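You operate a simulated robot arm through the tools that you are given. There is no shell and no other tool. Be economical: measure what you need, move in short steps, check, and stop when the job is done.

The job below is to be done with a simulated robot arm. You get a single attempt, and the scene is never put back.

TASK
Take the box that says "Packers" from the top of the site box and leave it on the top of the fixings bench. Press the swirl button two times. Press the shaker button two times. Press the zero button two times. Put the short grey pot labelled "J-53" from the top of the fixings bench on the shelf of the sample bench and the short grey pot labelled "J-62" on the top of the floor bench. Take the thick green packer from the top of the fixings bench and put it on the site board shelf. Put the valve motor that says "R-41" from the top of the board stack on top of the grey rubber block and the valve motor marked "R-52" on the top of the floor bench. Stack the battery pack labelled "Pack T-41" from the low site board shelf on top of the battery pack that says "Pack T-42". Put the 20 mm white gauge block from the low site board shelf on the top of the fixings bench and the 15 mm white gauge block on the clear end of the plaster table. Put two of the eye wash bottles from the black mat on the top of the white sill board. Do these in any order. Set down upright: valve motor, eye wash bottle.

It is judged by the outcome, as a careful person would: the job done as asked, and still so three seconds after it is handed in. It fails if anything else is knocked over, pushed out of place, dropped, spilled or broken.

THE ROBOT
A 6-joint arm with a two-finger parallel gripper on a trunk, on a base that drives. Base frame: it is fixed to the floor where the robot stands at the start and does not move with it; the origin is under the middle of the robot, x ahead of it, y to its left, z up; the surface under the hand at the start is at about z = 555. Readings come in mm, degrees, newtons and seconds.
With the tool pointing down near the work surface it reaches from about 300 to 700 mm from the robot's upright axis, wherever it stands. Its first joint turns from -166.0 to 166.0 degrees. Places, roughly: battery pack [-500, 3750, 500]; card box, packers box [500, -250, 500]; clear end of the plaster table [-2400, -600, 800]; eye wash bottle [250, 3250, 750]; grey rubber block (10x6x4 cm) [-2300, 2200, 800]; shaker button [-1500, 1100, 900]; shelf of the sample bench [-1500, -400, 400]; short grey pot [-1500, 1500, 750]; site board shelf (123x23 cm) [-540, 3800, 860]; swirl button [-1300, 700, 900]; thick green packer [-1500, 2000, 750]; top of the fixings bench [-1500, 1400, 800]; top of the floor bench [-4300, -1000, 800]; top of the white sill board [500, 1200, 900]; valve motor [-2000, 2500, 750]; white gauge block [-250, 3750, 500]; zero button [-1200, 1300, 800]. Payload 4.1 kg.
The TCP is the grasp point between the finger pads, 23 mm short of the fingertips. In the tool frame z runs along the fingers and y along their closing line. Largest opening 94 mm; finger width 38, thickness 10; the body of the gripper, 54 by 96 mm, starts 39 mm behind the TCP.
Orientation is told as [roll, pitch, yaw] about the base's x, y, z axes, in that order, counted from this pose: with the fingers straight down and closing along the base's y, the tool's x points along the base's -x, its y along +y and its z along -z.

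THE INTERFACE
- The arm moves only by the tool apply_moves. Its arguments are lists of equal length, an entry for each row: "offset": the shift along the tool's x, y, z in units of 50 mm (1.0 is 50 mm), a list of three; "angular": the turn, a rotation vector about the tool's x, y, z in units of 8 degrees (1.0 is 8 degrees), a list of three; "grip": the gripper command, from -1 (fully open) to 1 (shut), values between in proportion. In form: {"offset": [[x, y, z], ...], "angular": [[rx, ry, rz], ...], "grip": [grip, ...]}. A call has 1 to 10 rows; each row shifts and turns the commanded pose from where the row before left it, along the tool's axes as they then stand. A call with a number of a shift or a turn outside -1 to 1 is refused whole. Rows are played at 5 a second. More than 50 mm and 8.6 degrees between two rows, or a gripper value outside its range, and nothing of the call is played. Where a pose cannot be reached the arm comes as near as it can. A force on the tool above 40 N (or 10 N above the force at the start of the call, whichever is more), or a blocked arm, ends the call early, and 0.2 s more pass. The fingers move at their own pace (about 45 mm/s each) and stop on an object; they squeeze with about 36 N. The grip force told is the motor's: it shows also when the fingers shut on nothing. Time passes only in rows, and 0.2 s behind the last, so rows that do not move let the fingers close. It gives the time, the measured TCP pose, the force on the tool (base axes), the opening and the grip force at its end, in the units of the frame above (readings bear some noise), with the torque about the TCP (base axes, N m) and any sound that the robot's microphone picked up, and new pictures: "show" is both (left out), scene, wrist or none.
- Cameras (640 x 400 px; columns grow to the right, rows downward): "scene" is now at [6.6, 133, 1351.6]; the picture's right is [-0.47, -0.88, 0.00], its down [-0.68, 0.36, -0.63] and it looks along [0.56, -0.30, -0.77] (base axes); focal length 252 px, centre (320, 200). "wrist" rides on the gripper at [87, 16, -75] in the tool frame; the picture's right is [-0.18, 0.98, 0.00], its down [-0.58, -0.11, -0.81] and it looks along [-0.79, -0.15, 0.59] (tool axes); focal length 243 px, centre (320, 200). There is no depth. A picture from a camera that has moved, and an enlarged one, comes with that camera's place and axes in the base frame and with its lens.
- raise_lower(by): slides the trunk up (or, below 0, down) by that many mm; the arm and the scene camera ride with it, the base frame stays. It gives what a move gives, with no picture.
- roll_base(legs): drives the robot by 1 to 6 legs, each [ahead, turn to the left] in mm and degrees, along the robot's own axes; the way and the turn of a leg run together, so that a leg with both is an arc; at most 1500 mm and 180 degrees a leg. The arm and the cameras ride along, it lands a little off, and it stops where it bumps. It gives what a move gives, and a new picture of the scene camera.
- pan_tilt(pan, tilt): turns the head with the scene camera to pan (to the left, within 155 degrees either way) and tilt (down, from -29 to 69), counted from straight ahead of the robot. It gives what a move gives, and a new picture of the scene camera.
- inspect(camera, box): a new picture of the part [left, top, right, bottom] of that camera's present view, enlarged. It takes no simulated time.
- finish_job(): hands the job in; it is judged then, once.

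Work in short steps. Places have to be worked out from the pictures, the camera data and where the tool is seen: move nearer, look again, correct. Check each grasp and each placing, and mend what went wrong. You have 577 turns and 360 pictures in all, those below and enlarged ones among them. Open the gripper and draw the arm clear of the work before you hand the job in, unless the task says otherwise; then end with one line.

The tools are called by a JSON object that holds its "name" and its "arguments". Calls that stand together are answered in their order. apply_moves: Moves the arm, as the interface text tells. Its arguments: {"type":"object","properties":{"offset":{"type":"array","items":{"type":"array","items":{"type":"number"}}},"angular":{"type":"array","items":{"type":"array","items":{"type":"number"}}},"grip":{"type":"array","items":{"type":"number"}},"show":{"type":"string","enum":["both","scene","wrist","none"]}},"required":["offset","angular","grip"]} The other tools are called the same way: raise_lower (by) slides the trunk up or down; roll_base (legs) drives the base; pan_tilt (pan, tilt) turns the head that bears the scene camera; inspect (camera, box) takes an enlarged picture of a part of a camera's view; finish_job () hands the job in.

At the start:

```text
time: 0.0
ee_pos: [477.1, -134.1, 802.6]
ee_rot: [0.0, -0.1, -0.2]
contact_force: [-0.5, 1.2, 0.6]
wrist_torque: [-0.07, 0.03, -0.03]
finger_gap: 93.7
grasp_force: 0.1
trunk travel left (down, up): [-325.0, 265.0]
robot x, y, heading: [-1.6, 1.0, -0.1]
head pan, tilt: [-27.9, 50.7]
```

scene: 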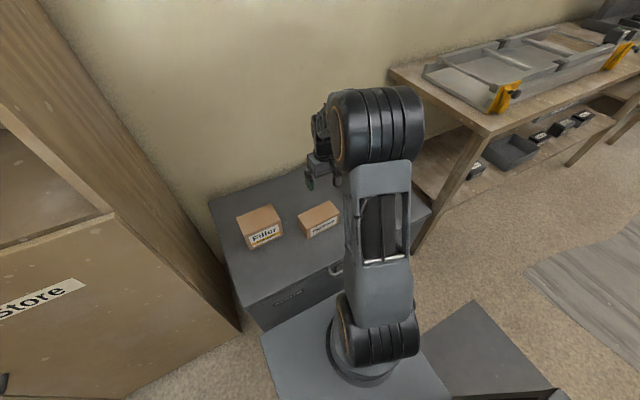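
wrist: 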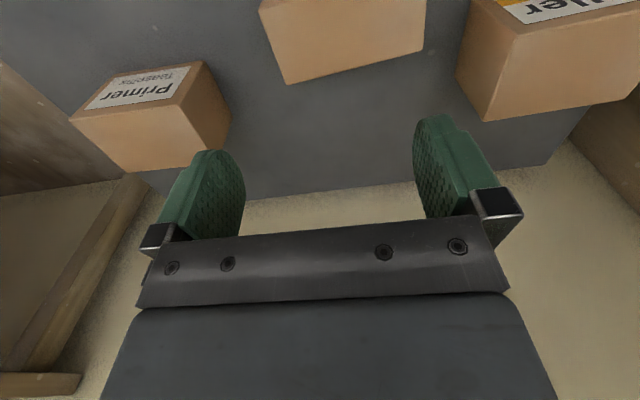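

The site box is ahead with several card boxes. I enlarge to read the labels.

{"name": "inspect", "arguments": {"camera": "scene", "box": [200, 150, 440, 300]}}

{"name": "inspect", "arguments": {"camera": "wrist", "box": [0, 0, 640, 400]}}

```text
2.67 times, centred on (320, 225) of scene
camera zoom: at [6.6, 133.0, 1351.6], right [-0.47, -0.88, 0.0], down [-0.68, 0.36, -0.63], along [0.56, -0.3, -0.77], focal length 671 px, centre (320, 133)
```

zoom: 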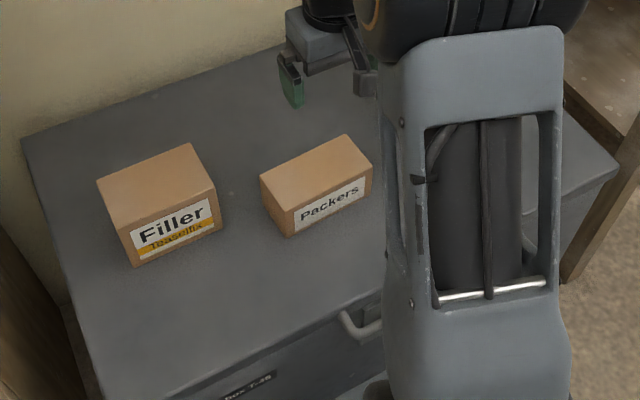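

```text
1.00 times, centred on (320, 200) of wrist (not enlarged: the box is as wide or as high as the picture)
camera zoom: at [390.9, -118.8, 878.2], right [0.19, 0.98, 0.0], down [0.58, -0.11, 0.81], along [0.79, -0.15, -0.59], focal length 243 px, centre (320, 200)
```

zoom: 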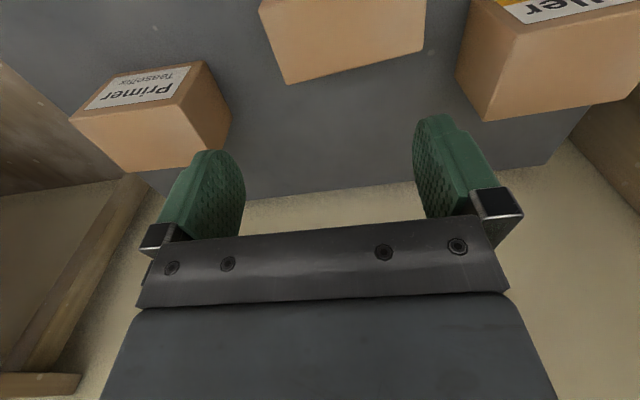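

Packers box looks centred near (478,-113), top at about z 627, about 60 across x and 134 along y, turned about 3.6°. I turn the tool by about -86° and centre it above.

{"name": "apply_moves", "arguments": {"offset": [[0, 0.42, 0], [0, 0, 0], [0, 0, 0], [0, 0, 0], [0, 0, 0], [0, 0, 0], [0, 0, 0], [0, 0, 0], [0, 0, 0], [0, 0, 0]], "angular": [[0, 0, 1], [0, 0, 1], [0, 0, 1], [0, 0, 1], [0, 0, 1], [0, 0, 1], [0, 0, 1], [0, 0, 1], [0, 0, 1], [0, 0, 1]], "grip": [-1, -1, -1, -1, -1, -1, -1, -1, -1, -1], "show": "none"}}

{"name": "apply_moves", "arguments": {"offset": [[0, 0, 1], [0, 0, 1], [0, 0, 0]], "angular": [[0, 0, 0.8], [0, 0, 0], [0, 0, 0]], "grip": [-1, -1, -1]}}

```text
time: 2.2
ee_pos: [477.3, -114.6, 801.7]
ee_rot: [0.0, 0.0, -80.1]
contact_force: [0.1, 0.5, -0.2]
wrist_torque: [0.04, 0.01, 0.0]
finger_gap: 94.0
grasp_force: 0.1
trunk travel left (down, up): [-325.0, 265.0]
robot x, y, heading: [-0.5, 6.0, -0.1]
head pan, tilt: [-27.9, 50.7]
```

```text
time: 3.0
ee_pos: [478.2, -113.8, 701.5]
ee_rot: [-0.1, 0.0, -86.5]
contact_force: [0.3, 0.9, -0.4]
wrist_torque: [-0.02, 0.0, 0.01]
finger_gap: 93.9
grasp_force: 0.0
trunk travel left (down, up): [-325.0, 265.0]
robot x, y, heading: [0.1, 2.2, -0.2]
head pan, tilt: [-27.9, 50.7]
camera scene: at [6.8, 132.9, 1351.6], right [-0.47, -0.88, 0.0], down [-0.68, 0.36, -0.63], along [0.56, -0.3, -0.77], focal length 252 px, centre (320, 200)
camera wrist: at [489.1, -26.6, 777.3], right [0.99, -0.12, 0.0], down [-0.07, -0.59, 0.81], along [-0.1, -0.8, -0.59], focal length 243 px, centre (320, 200)
```

scene: 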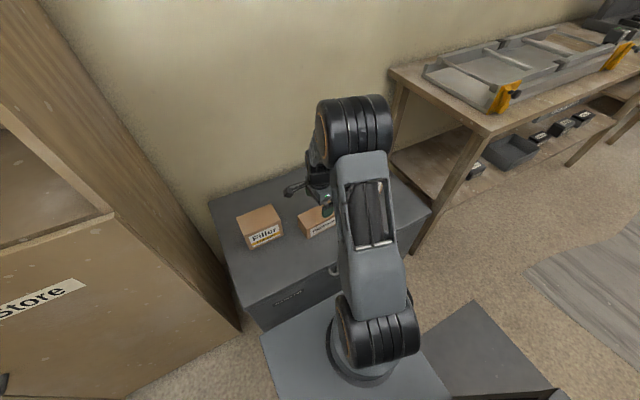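
wrist: 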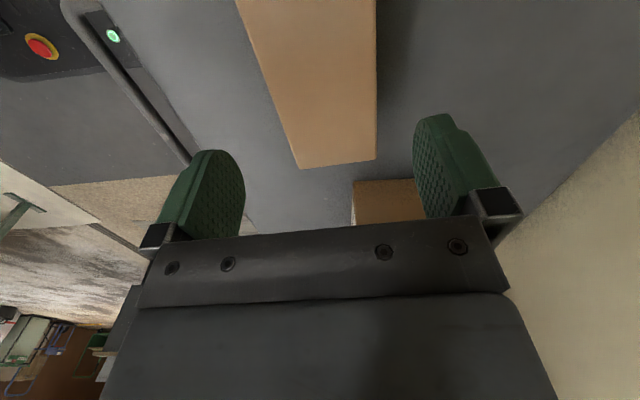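

The box lies centred between the fingers. I go down to TCP z≈598 and close.

{"name": "apply_moves", "arguments": {"offset": [[0, 0, 1], [0, 0, 1], [0, 0, 0.06], [0, 0, 0], [0, 0, 0], [0, 0, 0], [0, 0, 0]], "angular": [[0, 0, 0], [0, 0, 0], [0, 0, 0], [0, 0, 0], [0, 0, 0], [0, 0, 0], [0, 0, 0]], "grip": [-1, -1, -1, 1, 1, 1, 1], "show": "none"}}

{"name": "apply_moves", "arguments": {"offset": [[0, 0, -1], [0, 0, -1], [0, 0, -1], [0, 0, -1]], "angular": [[0, 0, 0], [0, 0, 0], [0, 0, 0], [0, 0, 0]], "grip": [1, 1, 1, 1]}}

```text
time: 4.6
ee_pos: [478.2, -113.7, 597.9]
ee_rot: [0.0, 0.0, -86.5]
contact_force: [-0.4, 0.1, -0.4]
wrist_torque: [0.0, -0.02, -0.02]
finger_gap: 69.9
grasp_force: 35.9
trunk travel left (down, up): [-325.0, 265.0]
robot x, y, heading: [-4.0, 2.8, 0.0]
head pan, tilt: [-27.9, 50.7]
```

```text
time: 5.6
ee_pos: [477.5, -112.3, 798.4]
ee_rot: [-0.1, 0.0, -86.5]
contact_force: [0.2, -0.8, -3.5]
wrist_torque: [0.0, -0.02, -0.02]
finger_gap: 70.0
grasp_force: 35.2
trunk travel left (down, up): [-325.0, 265.0]
robot x, y, heading: [0.1, 4.6, -0.3]
head pan, tilt: [-27.9, 50.7]
camera scene: at [6.9, 132.9, 1351.5], right [-0.47, -0.88, 0.0], down [-0.68, 0.36, -0.63], along [0.56, -0.3, -0.77], focal length 252 px, centre (320, 200)
camera wrist: at [488.2, -25.5, 875.4], right [0.99, -0.12, 0.0], down [-0.07, -0.59, 0.81], along [-0.1, -0.8, -0.59], focal length 243 px, centre (320, 200)
```

scene: 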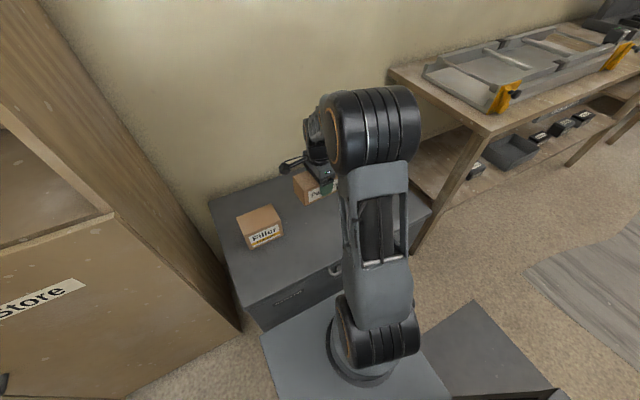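
wrist: 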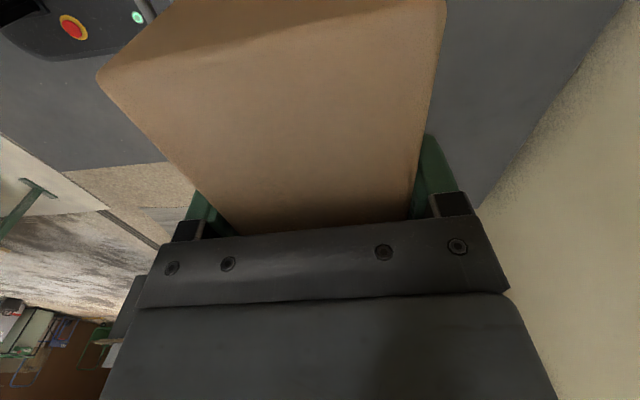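

The box is held. Now I survey the room with the head before driving.

{"name": "pan_tilt", "arguments": {"pan": 135, "tilt": 22}}

{"name": "pan_tilt", "arguments": {"pan": 70, "tilt": 15}}

{"name": "pan_tilt", "arguments": {"pan": -150, "tilt": 20}}

```text
time: 8.1
ee_pos: [476.7, -112.0, 798.6]
ee_rot: [0.0, 0.0, -86.5]
contact_force: [0.1, -0.5, -2.9]
wrist_torque: [0.01, 0.0, 0.01]
finger_gap: 70.1
grasp_force: 35.9
trunk travel left (down, up): [-325.0, 265.0]
robot x, y, heading: [2.4, 3.3, 0.2]
head pan, tilt: [135.0, 22.0]
camera scene: at [-126.4, 234.4, 1394.8], right [0.71, 0.71, 0.0], down [0.26, -0.27, -0.93], along [-0.66, 0.66, -0.37], focal length 252 px, centre (320, 200)
```

scene: 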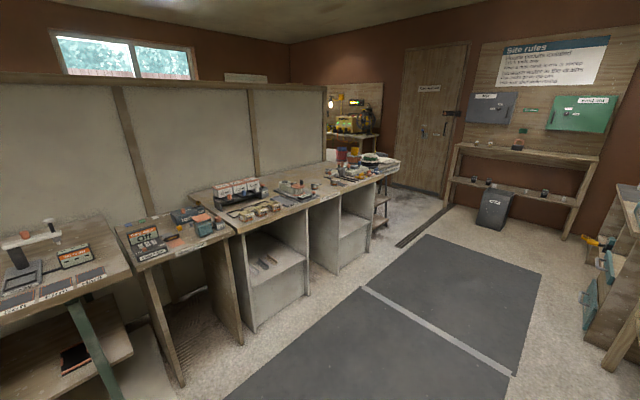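

```text
time: 9.5
ee_pos: [478.2, -112.5, 798.2]
ee_rot: [-0.1, 0.0, -86.5]
contact_force: [0.3, 1.1, -3.0]
wrist_torque: [-0.01, 0.0, 0.02]
finger_gap: 69.7
grasp_force: 35.8
trunk travel left (down, up): [-325.0, 265.0]
robot x, y, heading: [0.2, 1.9, 0.1]
head pan, tilt: [70.0, 15.0]
camera scene: at [-28.9, 256.5, 1406.2], right [0.94, -0.34, 0.0], down [-0.09, -0.24, -0.97], along [0.33, 0.91, -0.26], focal length 252 px, centre (320, 200)
```

scene: 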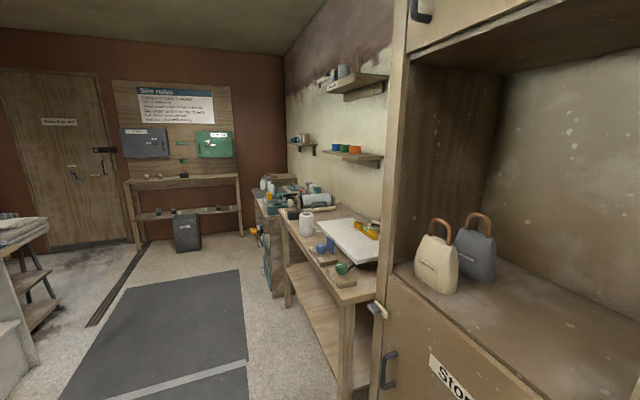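

```text
time: 12.6
ee_pos: [476.3, -114.0, 799.0]
ee_rot: [-0.1, 0.0, -86.5]
contact_force: [-0.8, 0.0, -2.6]
wrist_torque: [0.04, -0.02, 0.0]
finger_gap: 69.8
grasp_force: 35.9
trunk travel left (down, up): [-325.0, 265.0]
robot x, y, heading: [-0.7, 1.7, 0.2]
head pan, tilt: [-150.0, 20.0]
camera scene: at [-141.4, 122.2, 1398.1], right [-0.5, 0.87, 0.0], down [0.3, 0.17, -0.94], along [-0.81, -0.47, -0.34], focal length 252 px, centre (320, 200)
```

scene: 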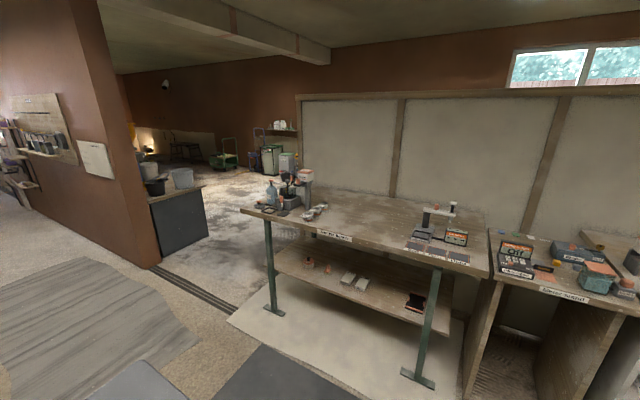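

Benches stand along the partition at about x = -1200 to -1700. I raise the trunk for clearance, back off, and drive to face the fixings bench.

{"name": "raise_lower", "arguments": {"by": 220}}

{"name": "roll_base", "arguments": {"legs": [[-500, 0], [0, 104], [1000, 0]]}}

{"name": "pan_tilt", "arguments": {"pan": 70, "tilt": 35}}

```text
time: 14.9
ee_pos: [476.1, -112.3, 1018.4]
ee_rot: [0.1, 0.0, -86.6]
contact_force: [-0.7, 0.8, -2.6]
wrist_torque: [-0.03, 0.01, -0.03]
finger_gap: 69.7
grasp_force: 35.7
trunk travel left (down, up): [-545.0, 45.0]
robot x, y, heading: [1.2, -3.2, 0.1]
head pan, tilt: [-150.0, 20.0]
```

```text
time: 27.1
ee_pos: [-775.6, 1456.1, 1019.9]
ee_rot: [0.0, -0.1, 19.1]
contact_force: [-0.8, -0.5, -2.7]
wrist_torque: [0.01, 0.02, 0.0]
finger_gap: 69.9
grasp_force: 35.8
trunk travel left (down, up): [-545.0, 45.0]
robot x, y, heading: [-756.2, 966.8, 105.5]
head pan, tilt: [-150.0, 20.0]
camera scene: at [-836.8, 797.5, 1618.1], right [-0.7, -0.71, 0.0], down [-0.24, 0.24, -0.94], along [0.67, -0.66, -0.34], focal length 252 px, centre (320, 200)
```

scene: 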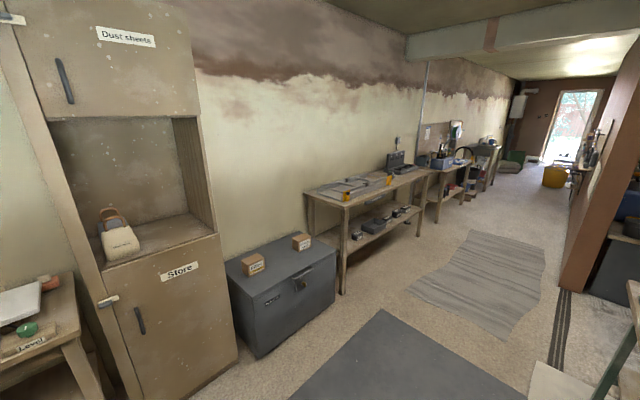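

```text
time: 30.2
ee_pos: [-774.2, 1454.5, 1018.0]
ee_rot: [0.0, 0.0, 19.0]
contact_force: [0.0, -0.2, -2.7]
wrist_torque: [0.0, -0.01, 0.02]
finger_gap: 69.9
grasp_force: 36.3
trunk travel left (down, up): [-545.0, 45.0]
robot x, y, heading: [-761.1, 964.1, 105.3]
head pan, tilt: [70.0, 35.0]
camera scene: at [-990.9, 869.7, 1594.2], right [0.08, 1.0, 0.0], down [0.57, -0.05, -0.82], along [-0.82, 0.07, -0.57], focal length 252 px, centre (320, 200)
```

scene: 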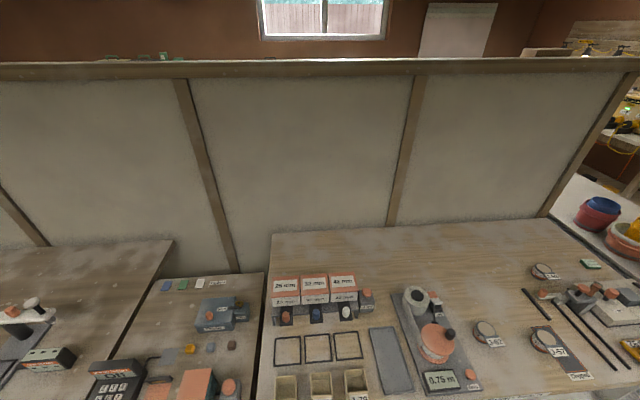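

The fixings bench layout is visible. I drive on a bit and turn to face it.

{"name": "roll_base", "arguments": {"legs": [[420, 0], [0, 74.5]]}}

{"name": "pan_tilt", "arguments": {"pan": 0, "tilt": 52}}

```text
time: 36.0
ee_pos: [-1346.9, 1489.1, 1019.8]
ee_rot: [0.0, -0.1, 93.4]
contact_force: [-1.4, -0.1, -1.0]
wrist_torque: [-0.02, -0.02, -0.01]
finger_gap: 69.5
grasp_force: 36.7
trunk travel left (down, up): [-545.0, 45.0]
robot x, y, heading: [-870.5, 1371.5, 179.9]
head pan, tilt: [70.0, 35.0]
camera scene: at [-841.9, 1123.3, 1594.2], right [-0.94, 0.35, 0.0], down [0.2, 0.54, -0.82], along [-0.28, -0.77, -0.57], focal length 252 px, centre (320, 200)
```

scene: 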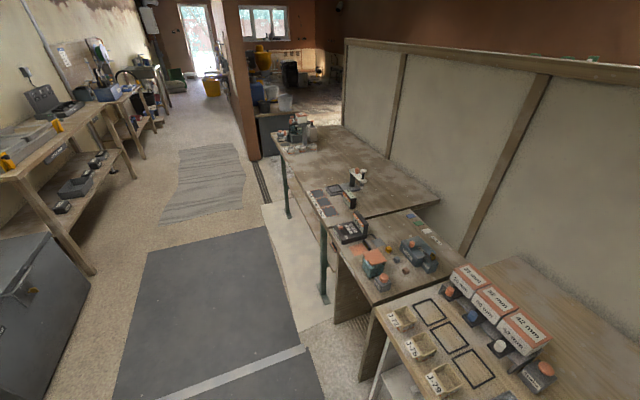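

```text
time: 37.4
ee_pos: [-1346.0, 1489.0, 1019.0]
ee_rot: [0.0, 0.0, 93.3]
contact_force: [-0.7, 0.0, -2.8]
wrist_torque: [-0.05, 0.01, 0.02]
finger_gap: 69.9
grasp_force: 35.7
trunk travel left (down, up): [-545.0, 45.0]
robot x, y, heading: [-868.3, 1368.5, 179.6]
head pan, tilt: [0.0, 52.0]
camera scene: at [-886.5, 1206.3, 1569.8], right [0.0, 1.0, 0.0], down [0.79, 0.0, -0.62], along [-0.62, 0.0, -0.79], focal length 252 px, centre (320, 200)
```

scene: 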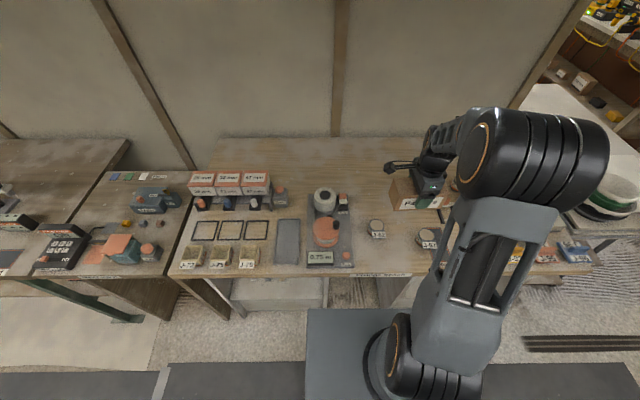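

{"name": "inspect", "arguments": {"camera": "scene", "box": [170, 130, 470, 318]}}

{"name": "inspect", "arguments": {"camera": "scene", "box": [0, 150, 200, 275]}}

{"name": "inspect", "arguments": {"camera": "wrist", "box": [0, 0, 640, 400]}}

```text
2.13 times, centred on (320, 224) of scene
camera zoom: at [-886.5, 1206.3, 1569.8], right [0.0, 1.0, 0.0], down [0.79, 0.0, -0.62], along [-0.62, 0.0, -0.79], focal length 535 px, centre (320, 149)
```

zoom: 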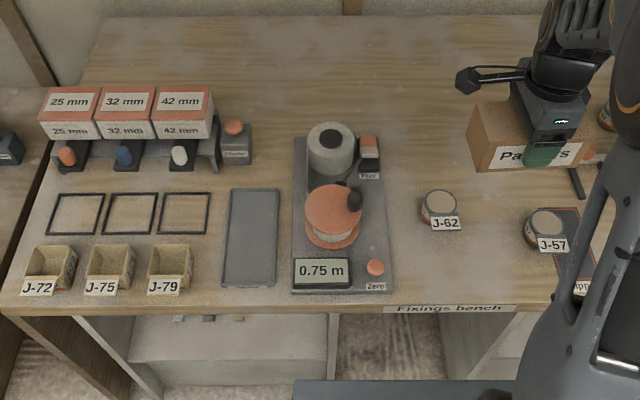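

```text
3.20 times, centred on (100, 212) of scene
camera zoom: at [-886.5, 1206.3, 1569.8], right [0.0, 1.0, 0.0], down [0.79, 0.0, -0.62], along [-0.62, 0.0, -0.79], focal length 805 px, centre (1024, 160)
```

zoom: 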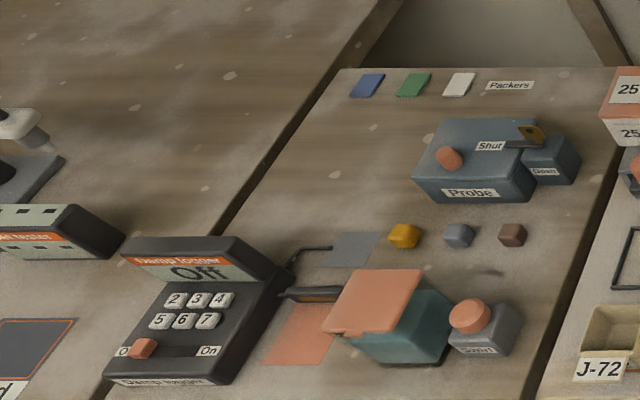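

```text
1.00 times, centred on (320, 200) of wrist (not enlarged: the box is as wide or as high as the picture)
camera zoom: at [-1357.1, 1401.1, 1095.0], right [-0.99, 0.13, 0.0], down [0.07, 0.59, 0.81], along [0.1, 0.8, -0.59], focal length 243 px, centre (320, 200)
```

zoom: 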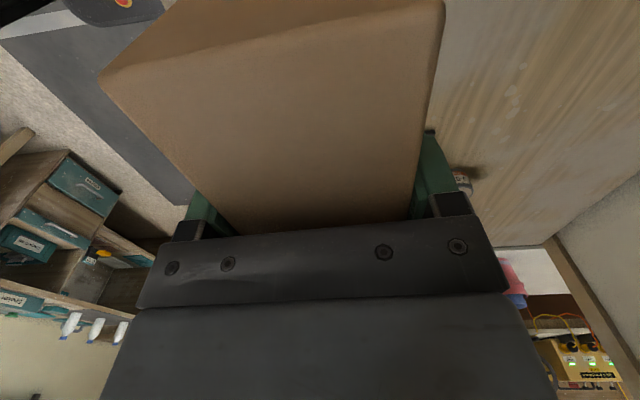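

Bench top is about z 800, and there's a clear patch behind pot J-62 near (-1510,1440). I move the Packers box over it.

{"name": "apply_moves", "arguments": {"offset": [[0.197, 0.833, 0], [0.197, 0.833, 0], [0.197, 0.833, 0], [0.197, 0.833, 0], [0, 0, 1], [0, 0, 1], [0, 0, 0]], "angular": [[0, 0, 0], [0, 0, 0], [0, 0, 0], [0, 0, 0], [0, 0, 0], [0, 0, 0], [0, 0, 0]], "grip": [1, 1, 1, 1, 1, 1, 1], "show": "scene"}}

{"name": "inspect", "arguments": {"camera": "scene", "box": [270, 120, 510, 270]}}

```text
time: 39.0
ee_pos: [-1510.5, 1439.0, 918.2]
ee_rot: [0.0, 0.0, 93.2]
contact_force: [-0.8, -0.2, -1.8]
wrist_torque: [-0.01, 0.0, -0.01]
finger_gap: 69.8
grasp_force: 36.4
trunk travel left (down, up): [-545.0, 45.0]
robot x, y, heading: [-870.0, 1373.5, 179.9]
head pan, tilt: [0.0, 52.0]
camera scene: at [-886.8, 1206.3, 1569.8], right [0.0, 1.0, 0.0], down [0.79, 0.0, -0.62], along [-0.62, 0.0, -0.79], focal length 252 px, centre (320, 200)
```

scene: 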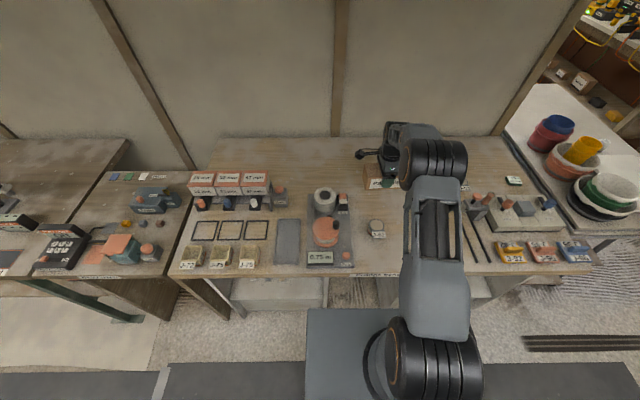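

```text
2.67 times, centred on (390, 195) of scene
camera zoom: at [-886.8, 1206.3, 1569.8], right [0.0, 1.0, 0.0], down [0.79, 0.0, -0.62], along [-0.62, 0.0, -0.79], focal length 671 px, centre (133, 213)
```

zoom: 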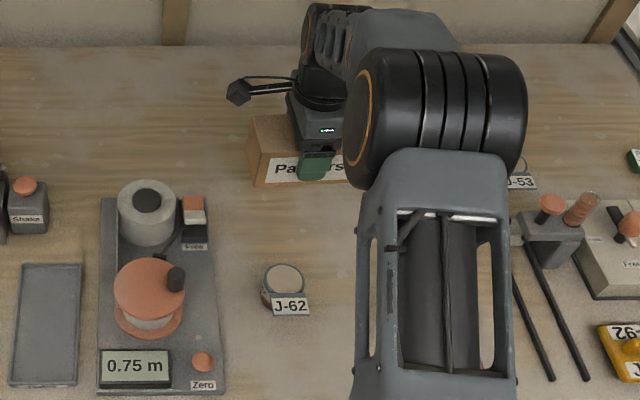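

The spot is clear. I lower to just above contact.

{"name": "apply_moves", "arguments": {"offset": [[0, 0, 1], [0, 0, 0.4], [0, 0, 0.04], [0, 0, 0.04], [0, 0, 0]], "angular": [[0, 0, 0], [0, 0, 0], [0, 0, 0], [0, 0, 0], [0, 0, 0]], "grip": [1, 1, 1, 1, 1], "show": "scene"}}

```text
time: 40.2
ee_pos: [-1510.1, 1440.7, 844.9]
ee_rot: [0.0, 0.0, 93.3]
contact_force: [1.0, -1.1, -2.3]
wrist_torque: [0.02, 0.03, 0.0]
finger_gap: 69.7
grasp_force: 35.7
trunk travel left (down, up): [-545.0, 45.0]
robot x, y, heading: [-868.4, 1372.7, 179.7]
head pan, tilt: [0.0, 52.0]
camera scene: at [-886.7, 1206.4, 1569.8], right [0.0, 1.0, 0.0], down [0.79, 0.0, -0.62], along [-0.62, 0.0, -0.79], focal length 252 px, centre (320, 200)
```

scene: 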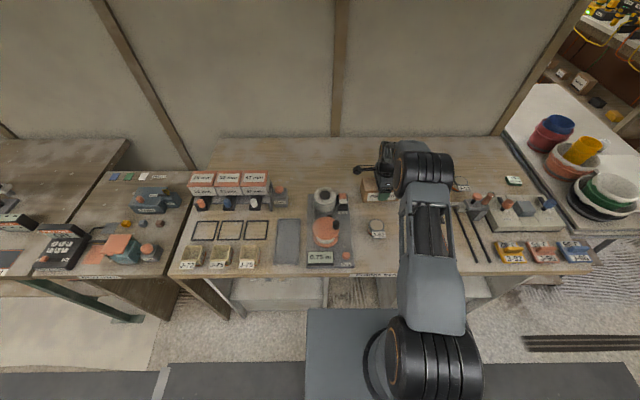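

No contact yet; keep lowering in small steps watching the force.

{"name": "apply_moves", "arguments": {"offset": [[0, 0, 0.06], [0, 0, 0]], "angular": [[0, 0, 0], [0, 0, 0]], "grip": [1, 1], "show": "none"}}

{"name": "apply_moves", "arguments": {"offset": [[0, 0, 0.06], [0, 0, 0]], "angular": [[0, 0, 0], [0, 0, 0]], "grip": [1, 1], "show": "none"}}

{"name": "apply_moves", "arguments": {"offset": [[0, 0, 0.06], [0, 0, 0]], "angular": [[0, 0, 0], [0, 0, 0]], "grip": [1, 1], "show": "none"}}

```text
time: 40.8
ee_pos: [-1508.8, 1440.4, 843.7]
ee_rot: [0.1, 0.0, 93.3]
contact_force: [0.7, 1.1, 8.8]
wrist_torque: [-0.14, -0.38, 0.02]
finger_gap: 69.6
grasp_force: 35.6
trunk travel left (down, up): [-545.0, 45.0]
robot x, y, heading: [-870.5, 1372.9, 179.9]
head pan, tilt: [0.0, 52.0]
```

```text
time: 41.4
ee_pos: [-1509.8, 1439.8, 843.3]
ee_rot: [0.3, 0.0, 93.3]
contact_force: [0.1, 0.3, 31.8]
wrist_torque: [-0.09, -1.12, -0.04]
finger_gap: 69.6
grasp_force: 36.3
trunk travel left (down, up): [-545.0, 45.0]
robot x, y, heading: [-868.9, 1372.3, 179.9]
head pan, tilt: [0.0, 52.0]
```

```text
time: 42.0
ee_pos: [-1509.4, 1439.9, 839.8]
ee_rot: [0.4, -0.1, 93.3]
contact_force: [-4.3, 0.7, 31.5]
wrist_torque: [0.1, -0.92, -0.03]
finger_gap: 69.8
grasp_force: 35.7
trunk travel left (down, up): [-545.0, 45.0]
robot x, y, heading: [-870.7, 1373.5, 179.7]
head pan, tilt: [0.0, 52.0]
```

Contact at about 843.5, so the bench is at z≈800. I release and go up.

{"name": "apply_moves", "arguments": {"offset": [[0, 0, -0.04], [0, 0, 0], [0, 0, 0], [0, 0, -1], [0, 0, -1], [0, 0, -1]], "angular": [[0, 0, 0], [0, 0, 0], [0, 0, 0], [0, 0, 0], [0, 0, 0], [0, 0, 0]], "grip": [0.6, -1, -1, -1, -1, -1], "show": "both"}}

{"name": "inspect", "arguments": {"camera": "scene", "box": [270, 120, 510, 270]}}

```text
time: 43.4
ee_pos: [-1510.2, 1441.0, 989.7]
ee_rot: [0.0, 0.0, 93.3]
contact_force: [-0.2, 0.9, -0.2]
wrist_torque: [0.0, 0.0, 0.02]
finger_gap: 94.0
grasp_force: 0.1
trunk travel left (down, up): [-545.0, 45.0]
robot x, y, heading: [-873.7, 1374.3, 179.9]
head pan, tilt: [0.0, 52.0]
camera scene: at [-886.1, 1206.3, 1569.7], right [0.0, 1.0, 0.0], down [0.79, 0.0, -0.62], along [-0.62, 0.0, -0.79], focal length 252 px, centre (320, 200)
camera wrist: at [-1521.1, 1352.3, 1065.9], right [-0.99, 0.13, 0.0], down [0.07, 0.59, 0.81], along [0.1, 0.8, -0.59], focal length 243 px, centre (320, 200)
```

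scene: 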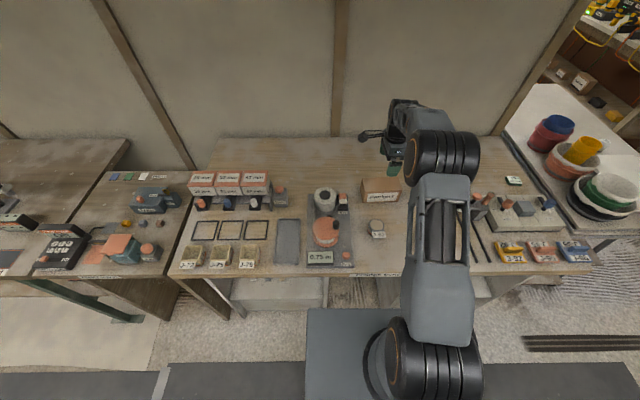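
wrist: 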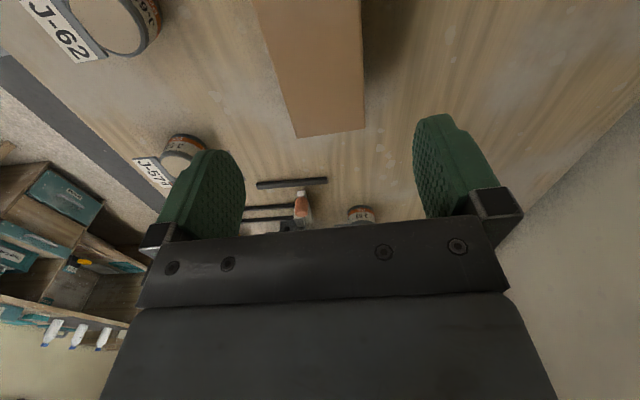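

```text
2.67 times, centred on (390, 195) of scene
camera zoom: at [-886.1, 1206.3, 1569.7], right [0.0, 1.0, 0.0], down [0.79, 0.0, -0.62], along [-0.62, 0.0, -0.79], focal length 671 px, centre (133, 213)
```

zoom: 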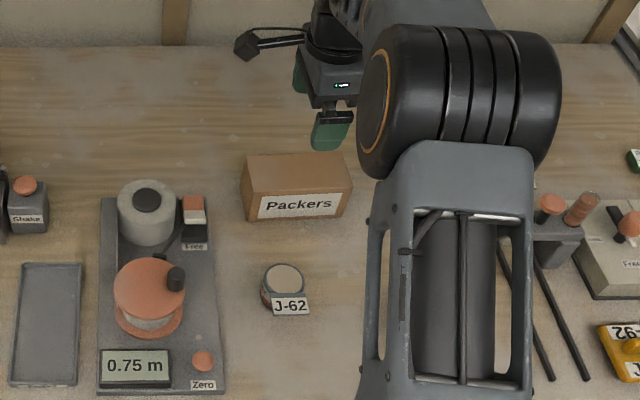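

Packers is placed. Next the zero button, near (-1241,1289,~836): I close the fingers and move above it.

{"name": "apply_moves", "arguments": {"offset": [[0.558, -0.866, 0], [0.558, -0.866, 0], [0.558, -0.866, 0], [0.558, -0.866, 0], [0.558, -0.866, 0], [0.558, -0.866, 0], [0, 0, 1], [0, 0, 0.7], [0, 0, 0]], "angular": [[0, 0, 0], [0, 0, 0], [0, 0, 0], [0, 0, 0], [0, 0, 0], [0, 0, 0], [0, 0, 0], [0, 0, 0], [0, 0, 0]], "grip": [1, 1, 1, 1, 1, 1, 1, 1, 1]}}

{"name": "inspect", "arguments": {"camera": "scene", "box": [270, 170, 430, 270]}}

```text
refused: row 1 steps farther than a row can; nothing moved
```

```text
4.00 times, centred on (350, 220) of scene
camera zoom: at [-886.1, 1206.3, 1569.7], right [0.0, 1.0, 0.0], down [0.79, 0.0, -0.62], along [-0.62, 0.0, -0.79], focal length 1006 px, centre (200, 120)
```

zoom: 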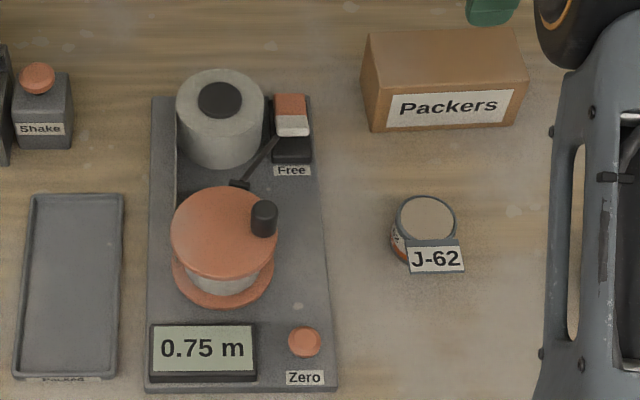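

Row norm limited to 50 mm; I split into 7 rows.

{"name": "apply_moves", "arguments": {"offset": [[0.478, -0.742, 0], [0.478, -0.742, 0], [0.478, -0.742, 0], [0.478, -0.742, 0], [0.478, -0.742, 0], [0.478, -0.742, 0], [0.478, -0.742, 0], [0, 0, 1], [0, 0, 0.7], [0, 0, 0]], "angular": [[0, 0, 0], [0, 0, 0], [0, 0, 0], [0, 0, 0], [0, 0, 0], [0, 0, 0], [0, 0, 0], [0, 0, 0], [0, 0, 0], [0, 0, 0]], "grip": [1, 1, 1, 1, 1, 1, 1, 1, 1, 1]}}

{"name": "inspect", "arguments": {"camera": "scene", "box": [270, 170, 430, 270]}}

```text
time: 45.6
ee_pos: [-1242.0, 1288.4, 903.1]
ee_rot: [0.0, 0.0, 93.3]
contact_force: [-0.3, 0.6, -0.4]
wrist_torque: [0.0, -0.02, -0.02]
finger_gap: 0.1
grasp_force: 35.7
trunk travel left (down, up): [-545.0, 45.0]
robot x, y, heading: [-872.0, 1371.4, 179.9]
head pan, tilt: [0.0, 52.0]
camera scene: at [-886.1, 1206.3, 1569.8], right [0.0, 1.0, 0.0], down [0.79, 0.0, -0.62], along [-0.62, 0.0, -0.79], focal length 252 px, centre (320, 200)
camera wrist: at [-1251.5, 1200.2, 979.9], right [-0.99, 0.13, 0.0], down [0.08, 0.59, 0.81], along [0.1, 0.8, -0.59], focal length 243 px, centre (320, 200)
```

scene: 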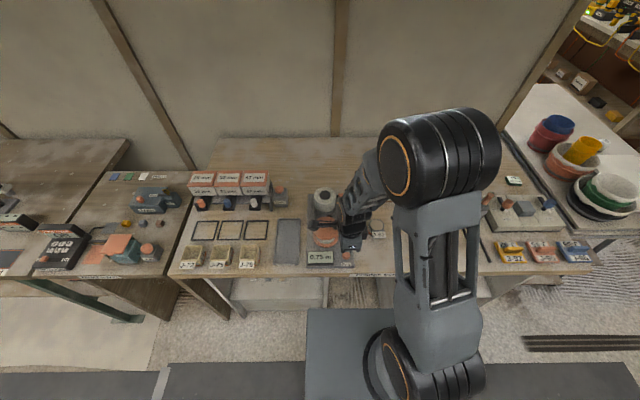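
wrist: 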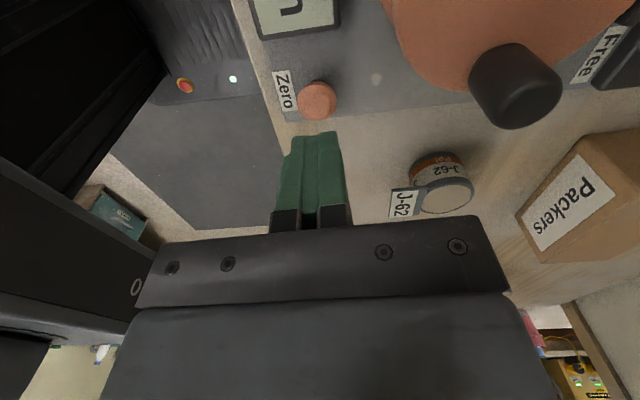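

```text
4.00 times, centred on (350, 220) of scene
camera zoom: at [-886.1, 1206.3, 1569.8], right [0.0, 1.0, 0.0], down [0.79, 0.0, -0.62], along [-0.62, 0.0, -0.79], focal length 1006 px, centre (200, 120)
```

zoom: 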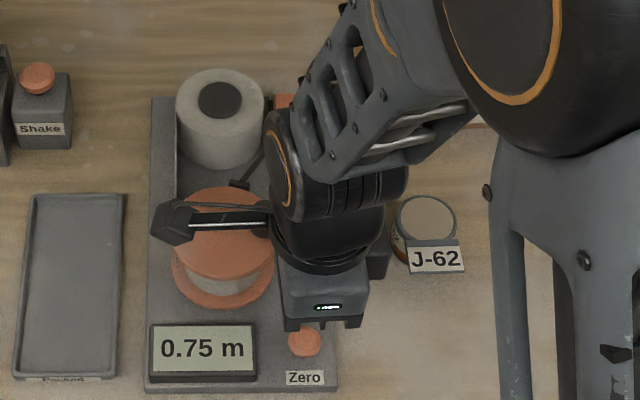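

The fingertips are over the zero button. I approach and press in small steps.

{"name": "apply_moves", "arguments": {"offset": [[0, -0.06, 0.6], [0, 0, 0.06], [0, 0, 0.06], [0, 0, 0.06], [0, 0, 0.06], [0, 0, 0.06], [0, 0, 0.06]], "angular": [[0, 0, 0], [0, 0, 0], [0, 0, 0], [0, 0, 0], [0, 0, 0], [0, 0, 0], [0, 0, 0]], "grip": [1, 1, 1, 1, 1, 1, 1], "show": "none"}}

```text
time: 47.2
ee_pos: [-1237.0, 1288.9, 855.1]
ee_rot: [0.0, 0.0, 93.3]
contact_force: [0.9, 0.3, 2.0]
wrist_torque: [0.0, 0.0, 0.01]
finger_gap: 0.0
grasp_force: 35.7
trunk travel left (down, up): [-545.0, 45.0]
robot x, y, heading: [-870.9, 1373.6, 179.8]
head pan, tilt: [0.0, 52.0]
```

{"name": "apply_moves", "arguments": {"offset": [[0, 0, 0.05], [0, 0, 0.05]], "angular": [[0, 0, 0], [0, 0, 0]], "grip": [1, 1], "show": "none"}}

```text
time: 47.8
ee_pos: [-1237.8, 1288.5, 851.4]
ee_rot: [0.0, 0.0, 93.3]
contact_force: [0.9, 3.1, 7.9]
wrist_torque: [0.09, 0.0, 0.02]
finger_gap: 0.1
grasp_force: 35.9
trunk travel left (down, up): [-545.0, 45.0]
robot x, y, heading: [-867.8, 1373.2, 179.7]
head pan, tilt: [0.0, 52.0]
heard: click
```

Click heard. I back off and press a second time.

{"name": "apply_moves", "arguments": {"offset": [[0, 0, -0.4], [0, 0, 0], [0, 0, 0]], "angular": [[0, 0, 0], [0, 0, 0], [0, 0, 0]], "grip": [1, 1, 1], "show": "scene"}}

{"name": "inspect", "arguments": {"camera": "scene", "box": [270, 170, 430, 270]}}

```text
time: 48.6
ee_pos: [-1239.2, 1288.5, 869.4]
ee_rot: [0.0, 0.2, 93.3]
contact_force: [0.1, 0.7, 0.5]
wrist_torque: [-0.03, 0.02, -0.01]
finger_gap: 0.1
grasp_force: 36.1
trunk travel left (down, up): [-545.0, 45.0]
robot x, y, heading: [-871.2, 1372.3, 179.8]
head pan, tilt: [0.0, 52.0]
camera scene: at [-886.5, 1206.3, 1569.8], right [0.0, 1.0, 0.0], down [0.79, 0.0, -0.62], along [-0.62, 0.0, -0.79], focal length 252 px, centre (320, 200)
```

scene: 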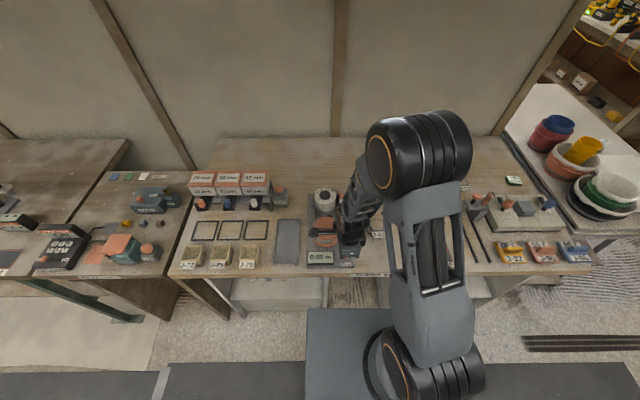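

```text
4.00 times, centred on (350, 220) of scene
camera zoom: at [-886.5, 1206.3, 1569.8], right [0.0, 1.0, 0.0], down [0.79, 0.0, -0.62], along [-0.62, 0.0, -0.79], focal length 1006 px, centre (200, 120)
```

zoom: 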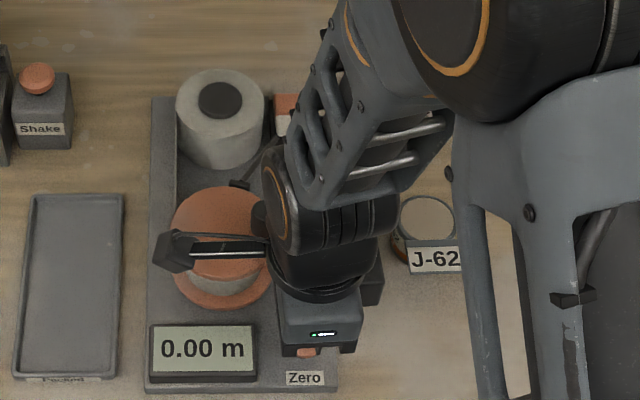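

The display shows 0.00, so one press registered. Second press the same way, then retract.

{"name": "apply_moves", "arguments": {"offset": [[0, 0, 0.28], [0, 0, 0.05], [0, 0, 0.05], [0, 0, 0.02]], "angular": [[0, 0, 0], [0, 0, 0], [0, 0, 0], [0, 0, 0]], "grip": [1, 1, 1, 1], "show": "none"}}

```text
time: 49.6
ee_pos: [-1238.6, 1288.5, 851.4]
ee_rot: [0.0, 0.0, 93.3]
contact_force: [0.4, -1.2, 11.4]
wrist_torque: [0.0, 0.01, 0.05]
finger_gap: 0.0
grasp_force: 36.1
trunk travel left (down, up): [-545.0, 45.0]
robot x, y, heading: [-867.8, 1369.5, 179.7]
head pan, tilt: [0.0, 52.0]
heard: click
```

Second click. I raise, then drive to a spot facing the shaker and swirl buttons.

{"name": "apply_moves", "arguments": {"offset": [[0, 0, -1], [0, 0, -1], [0, 0, -1], [0, 0, -1]], "angular": [[0, 0, 0], [0, 0, 0], [0, 0, 0], [0, 0, 0]], "grip": [1, 1, 1, 1], "show": "none"}}

{"name": "roll_base", "arguments": {"legs": [[-200, 0], [0, 90], [500, 0], [0, -90], [190, 0]]}}

{"name": "inspect", "arguments": {"camera": "scene", "box": [100, 110, 420, 310]}}

```text
time: 50.6
ee_pos: [-1237.8, 1288.4, 1050.1]
ee_rot: [0.0, 0.0, 93.3]
contact_force: [0.0, -0.4, 0.8]
wrist_torque: [-0.01, -0.01, -0.01]
finger_gap: 0.0
grasp_force: 35.8
trunk travel left (down, up): [-545.0, 45.0]
robot x, y, heading: [-867.2, 1371.8, 179.7]
head pan, tilt: [0.0, 52.0]
```

```text
time: 63.6
ee_pos: [-1216.6, 767.4, 1050.4]
ee_rot: [0.0, 0.0, 95.3]
contact_force: [0.7, 0.1, -0.2]
wrist_torque: [0.0, 0.01, -0.01]
finger_gap: 0.0
grasp_force: 35.7
trunk travel left (down, up): [-545.0, 45.0]
robot x, y, heading: [-849.7, 866.3, -178.3]
head pan, tilt: [0.0, 52.0]
camera scene: at [-863.7, 698.3, 1569.8], right [-0.03, 1.0, 0.0], down [0.79, 0.02, -0.62], along [-0.62, -0.02, -0.79], focal length 252 px, centre (320, 200)
```

scene: 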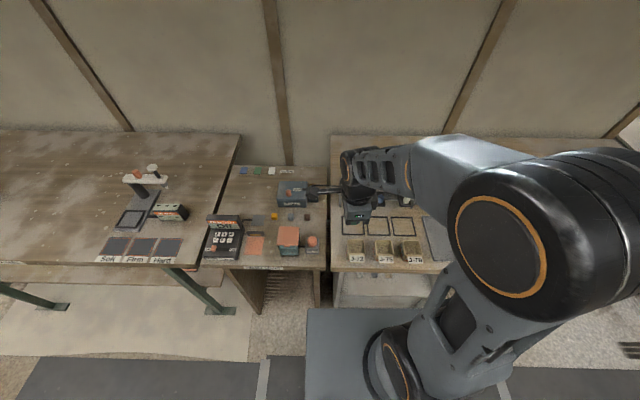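

```text
2.00 times, centred on (260, 210) of scene
camera zoom: at [-863.7, 698.3, 1569.8], right [-0.03, 1.0, 0.0], down [0.79, 0.02, -0.62], along [-0.62, -0.02, -0.79], focal length 503 px, centre (440, 180)
```

zoom: 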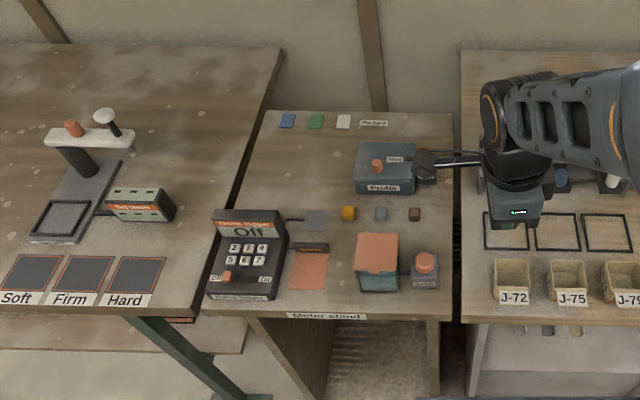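

Swirl button triangulates to about (-1259,660, top 847). I move above it and down to TCP z 890, then look.

{"name": "apply_moves", "arguments": {"offset": [[0.685, 0.345, 0], [0.685, 0.345, 0], [0.685, 0.345, 0], [0, 0, 1], [0, 0, 1], [0, 0, 1], [0, 0, 0.2], [0, 0, 0]], "angular": [[0, 0, 0], [0, 0, 0], [0, 0, 0], [0, 0, 0], [0, 0, 0], [0, 0, 0], [0, 0, 0], [0, 0, 0]], "grip": [1, 1, 1, 1, 1, 1, 1, 1]}}

{"name": "inspect", "arguments": {"camera": "scene", "box": [220, 170, 380, 270]}}

```text
time: 65.4
ee_pos: [-1257.9, 662.2, 890.8]
ee_rot: [0.0, 0.0, 95.3]
contact_force: [-0.1, 0.1, 0.4]
wrist_torque: [0.02, 0.0, -0.01]
finger_gap: 0.0
grasp_force: 36.3
trunk travel left (down, up): [-545.0, 45.0]
robot x, y, heading: [-851.5, 868.2, -178.4]
head pan, tilt: [0.0, 52.0]
camera scene: at [-862.9, 698.3, 1569.8], right [-0.03, 1.0, 0.0], down [0.79, 0.02, -0.62], along [-0.62, -0.02, -0.79], focal length 252 px, centre (320, 200)
camera wrist: at [-1266.4, 574.3, 965.9], right [-1.0, 0.09, 0.0], down [0.06, 0.59, 0.81], along [0.08, 0.8, -0.59], focal length 243 px, centre (320, 200)
```

scene: 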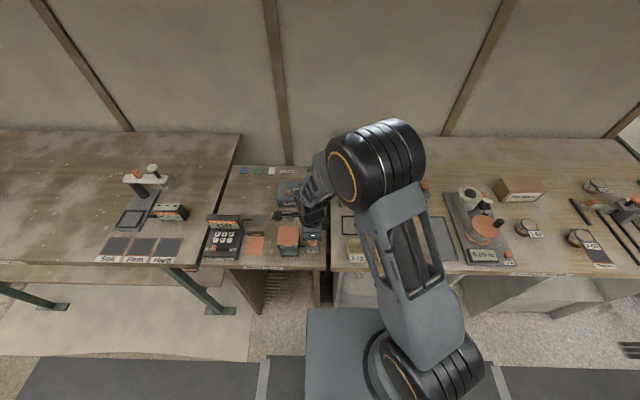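
wrist: 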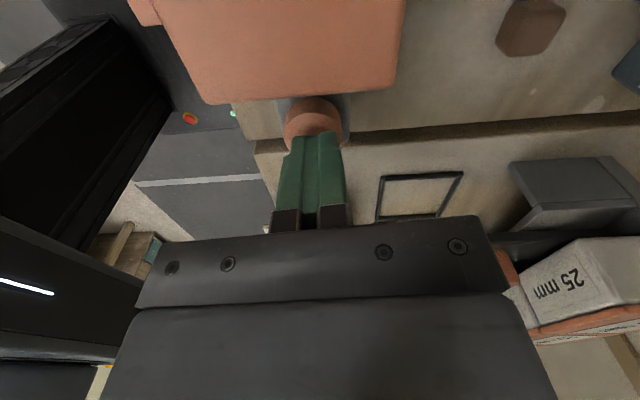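

```text
4.00 times, centred on (300, 220) of scene
camera zoom: at [-862.9, 698.3, 1569.8], right [-0.03, 1.0, 0.0], down [0.79, 0.02, -0.62], along [-0.62, -0.02, -0.79], focal length 1006 px, centre (400, 120)
```

zoom: 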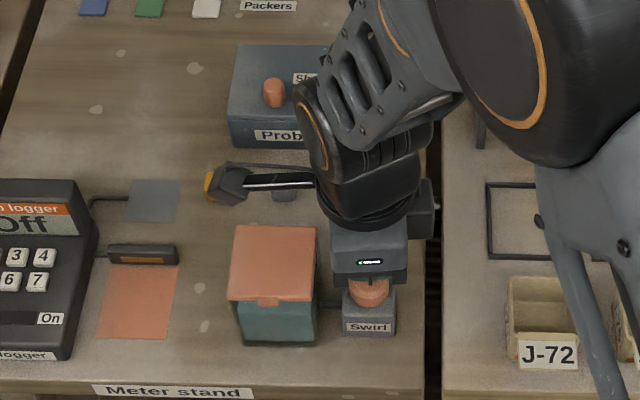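

Aligned. I press down in small steps.

{"name": "apply_moves", "arguments": {"offset": [[0, -0.05, 0.3], [0, 0, 0.08], [0, 0, 0.06], [0, 0, 0.06]], "angular": [[0, 0, 0], [0, 0, 0], [0, 0, 0], [0, 0, 0]], "grip": [1, 1, 1, 1], "show": "none"}}

```text
time: 66.2
ee_pos: [-1256.7, 662.6, 872.9]
ee_rot: [0.6, 0.2, 95.2]
contact_force: [9.5, 6.8, 35.0]
wrist_torque: [0.23, -0.23, -0.02]
finger_gap: 0.0
grasp_force: 36.7
trunk travel left (down, up): [-545.0, 45.0]
robot x, y, heading: [-854.5, 865.1, -178.4]
head pan, tilt: [0.0, 52.0]
heard: click
stopped in row 3: the force on the tool passed its limit at 43 N (the readings are from after the stop); the commanded pose is now the measured one
```

One click, at about TCP 873. I back off and press once more gently.

{"name": "apply_moves", "arguments": {"offset": [[0, 0, -0.4], [0, 0, 0], [0, 0, 0]], "angular": [[0, 0, 0], [0, 0, 0], [0, 0, 0]], "grip": [1, 1, 1], "show": "scene"}}

{"name": "apply_moves", "arguments": {"offset": [[0, 0, 0.2], [0, 0, 0.06], [0, 0, 0.04], [0, 0, 0.02]], "angular": [[0, 0, 0], [0, 0, 0], [0, 0, 0], [0, 0, 0]], "grip": [1, 1, 1, 1], "show": "none"}}

```text
time: 67.0
ee_pos: [-1258.5, 660.1, 890.9]
ee_rot: [0.4, 0.1, 95.2]
contact_force: [-0.2, -0.3, -0.6]
wrist_torque: [-0.01, -0.01, -0.02]
finger_gap: 0.2
grasp_force: 36.1
trunk travel left (down, up): [-545.0, 45.0]
robot x, y, heading: [-850.3, 862.7, -178.5]
head pan, tilt: [0.0, 52.0]
camera scene: at [-863.2, 698.3, 1569.7], right [-0.03, 1.0, 0.0], down [0.79, 0.02, -0.62], along [-0.62, -0.02, -0.79], focal length 252 px, centre (320, 200)
```

scene: 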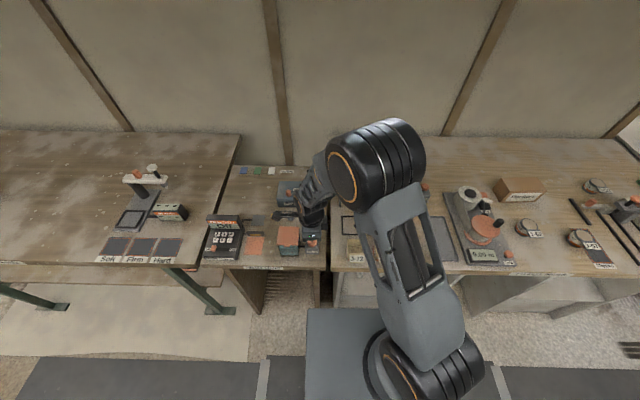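

```text
time: 68.0
ee_pos: [-1257.3, 660.8, 874.8]
ee_rot: [0.5, 0.2, 95.2]
contact_force: [1.2, 1.1, 9.7]
wrist_torque: [0.12, -0.04, 0.01]
finger_gap: 0.2
grasp_force: 36.2
trunk travel left (down, up): [-545.0, 45.0]
robot x, y, heading: [-850.8, 868.5, -178.4]
head pan, tilt: [0.0, 52.0]
heard: click
```

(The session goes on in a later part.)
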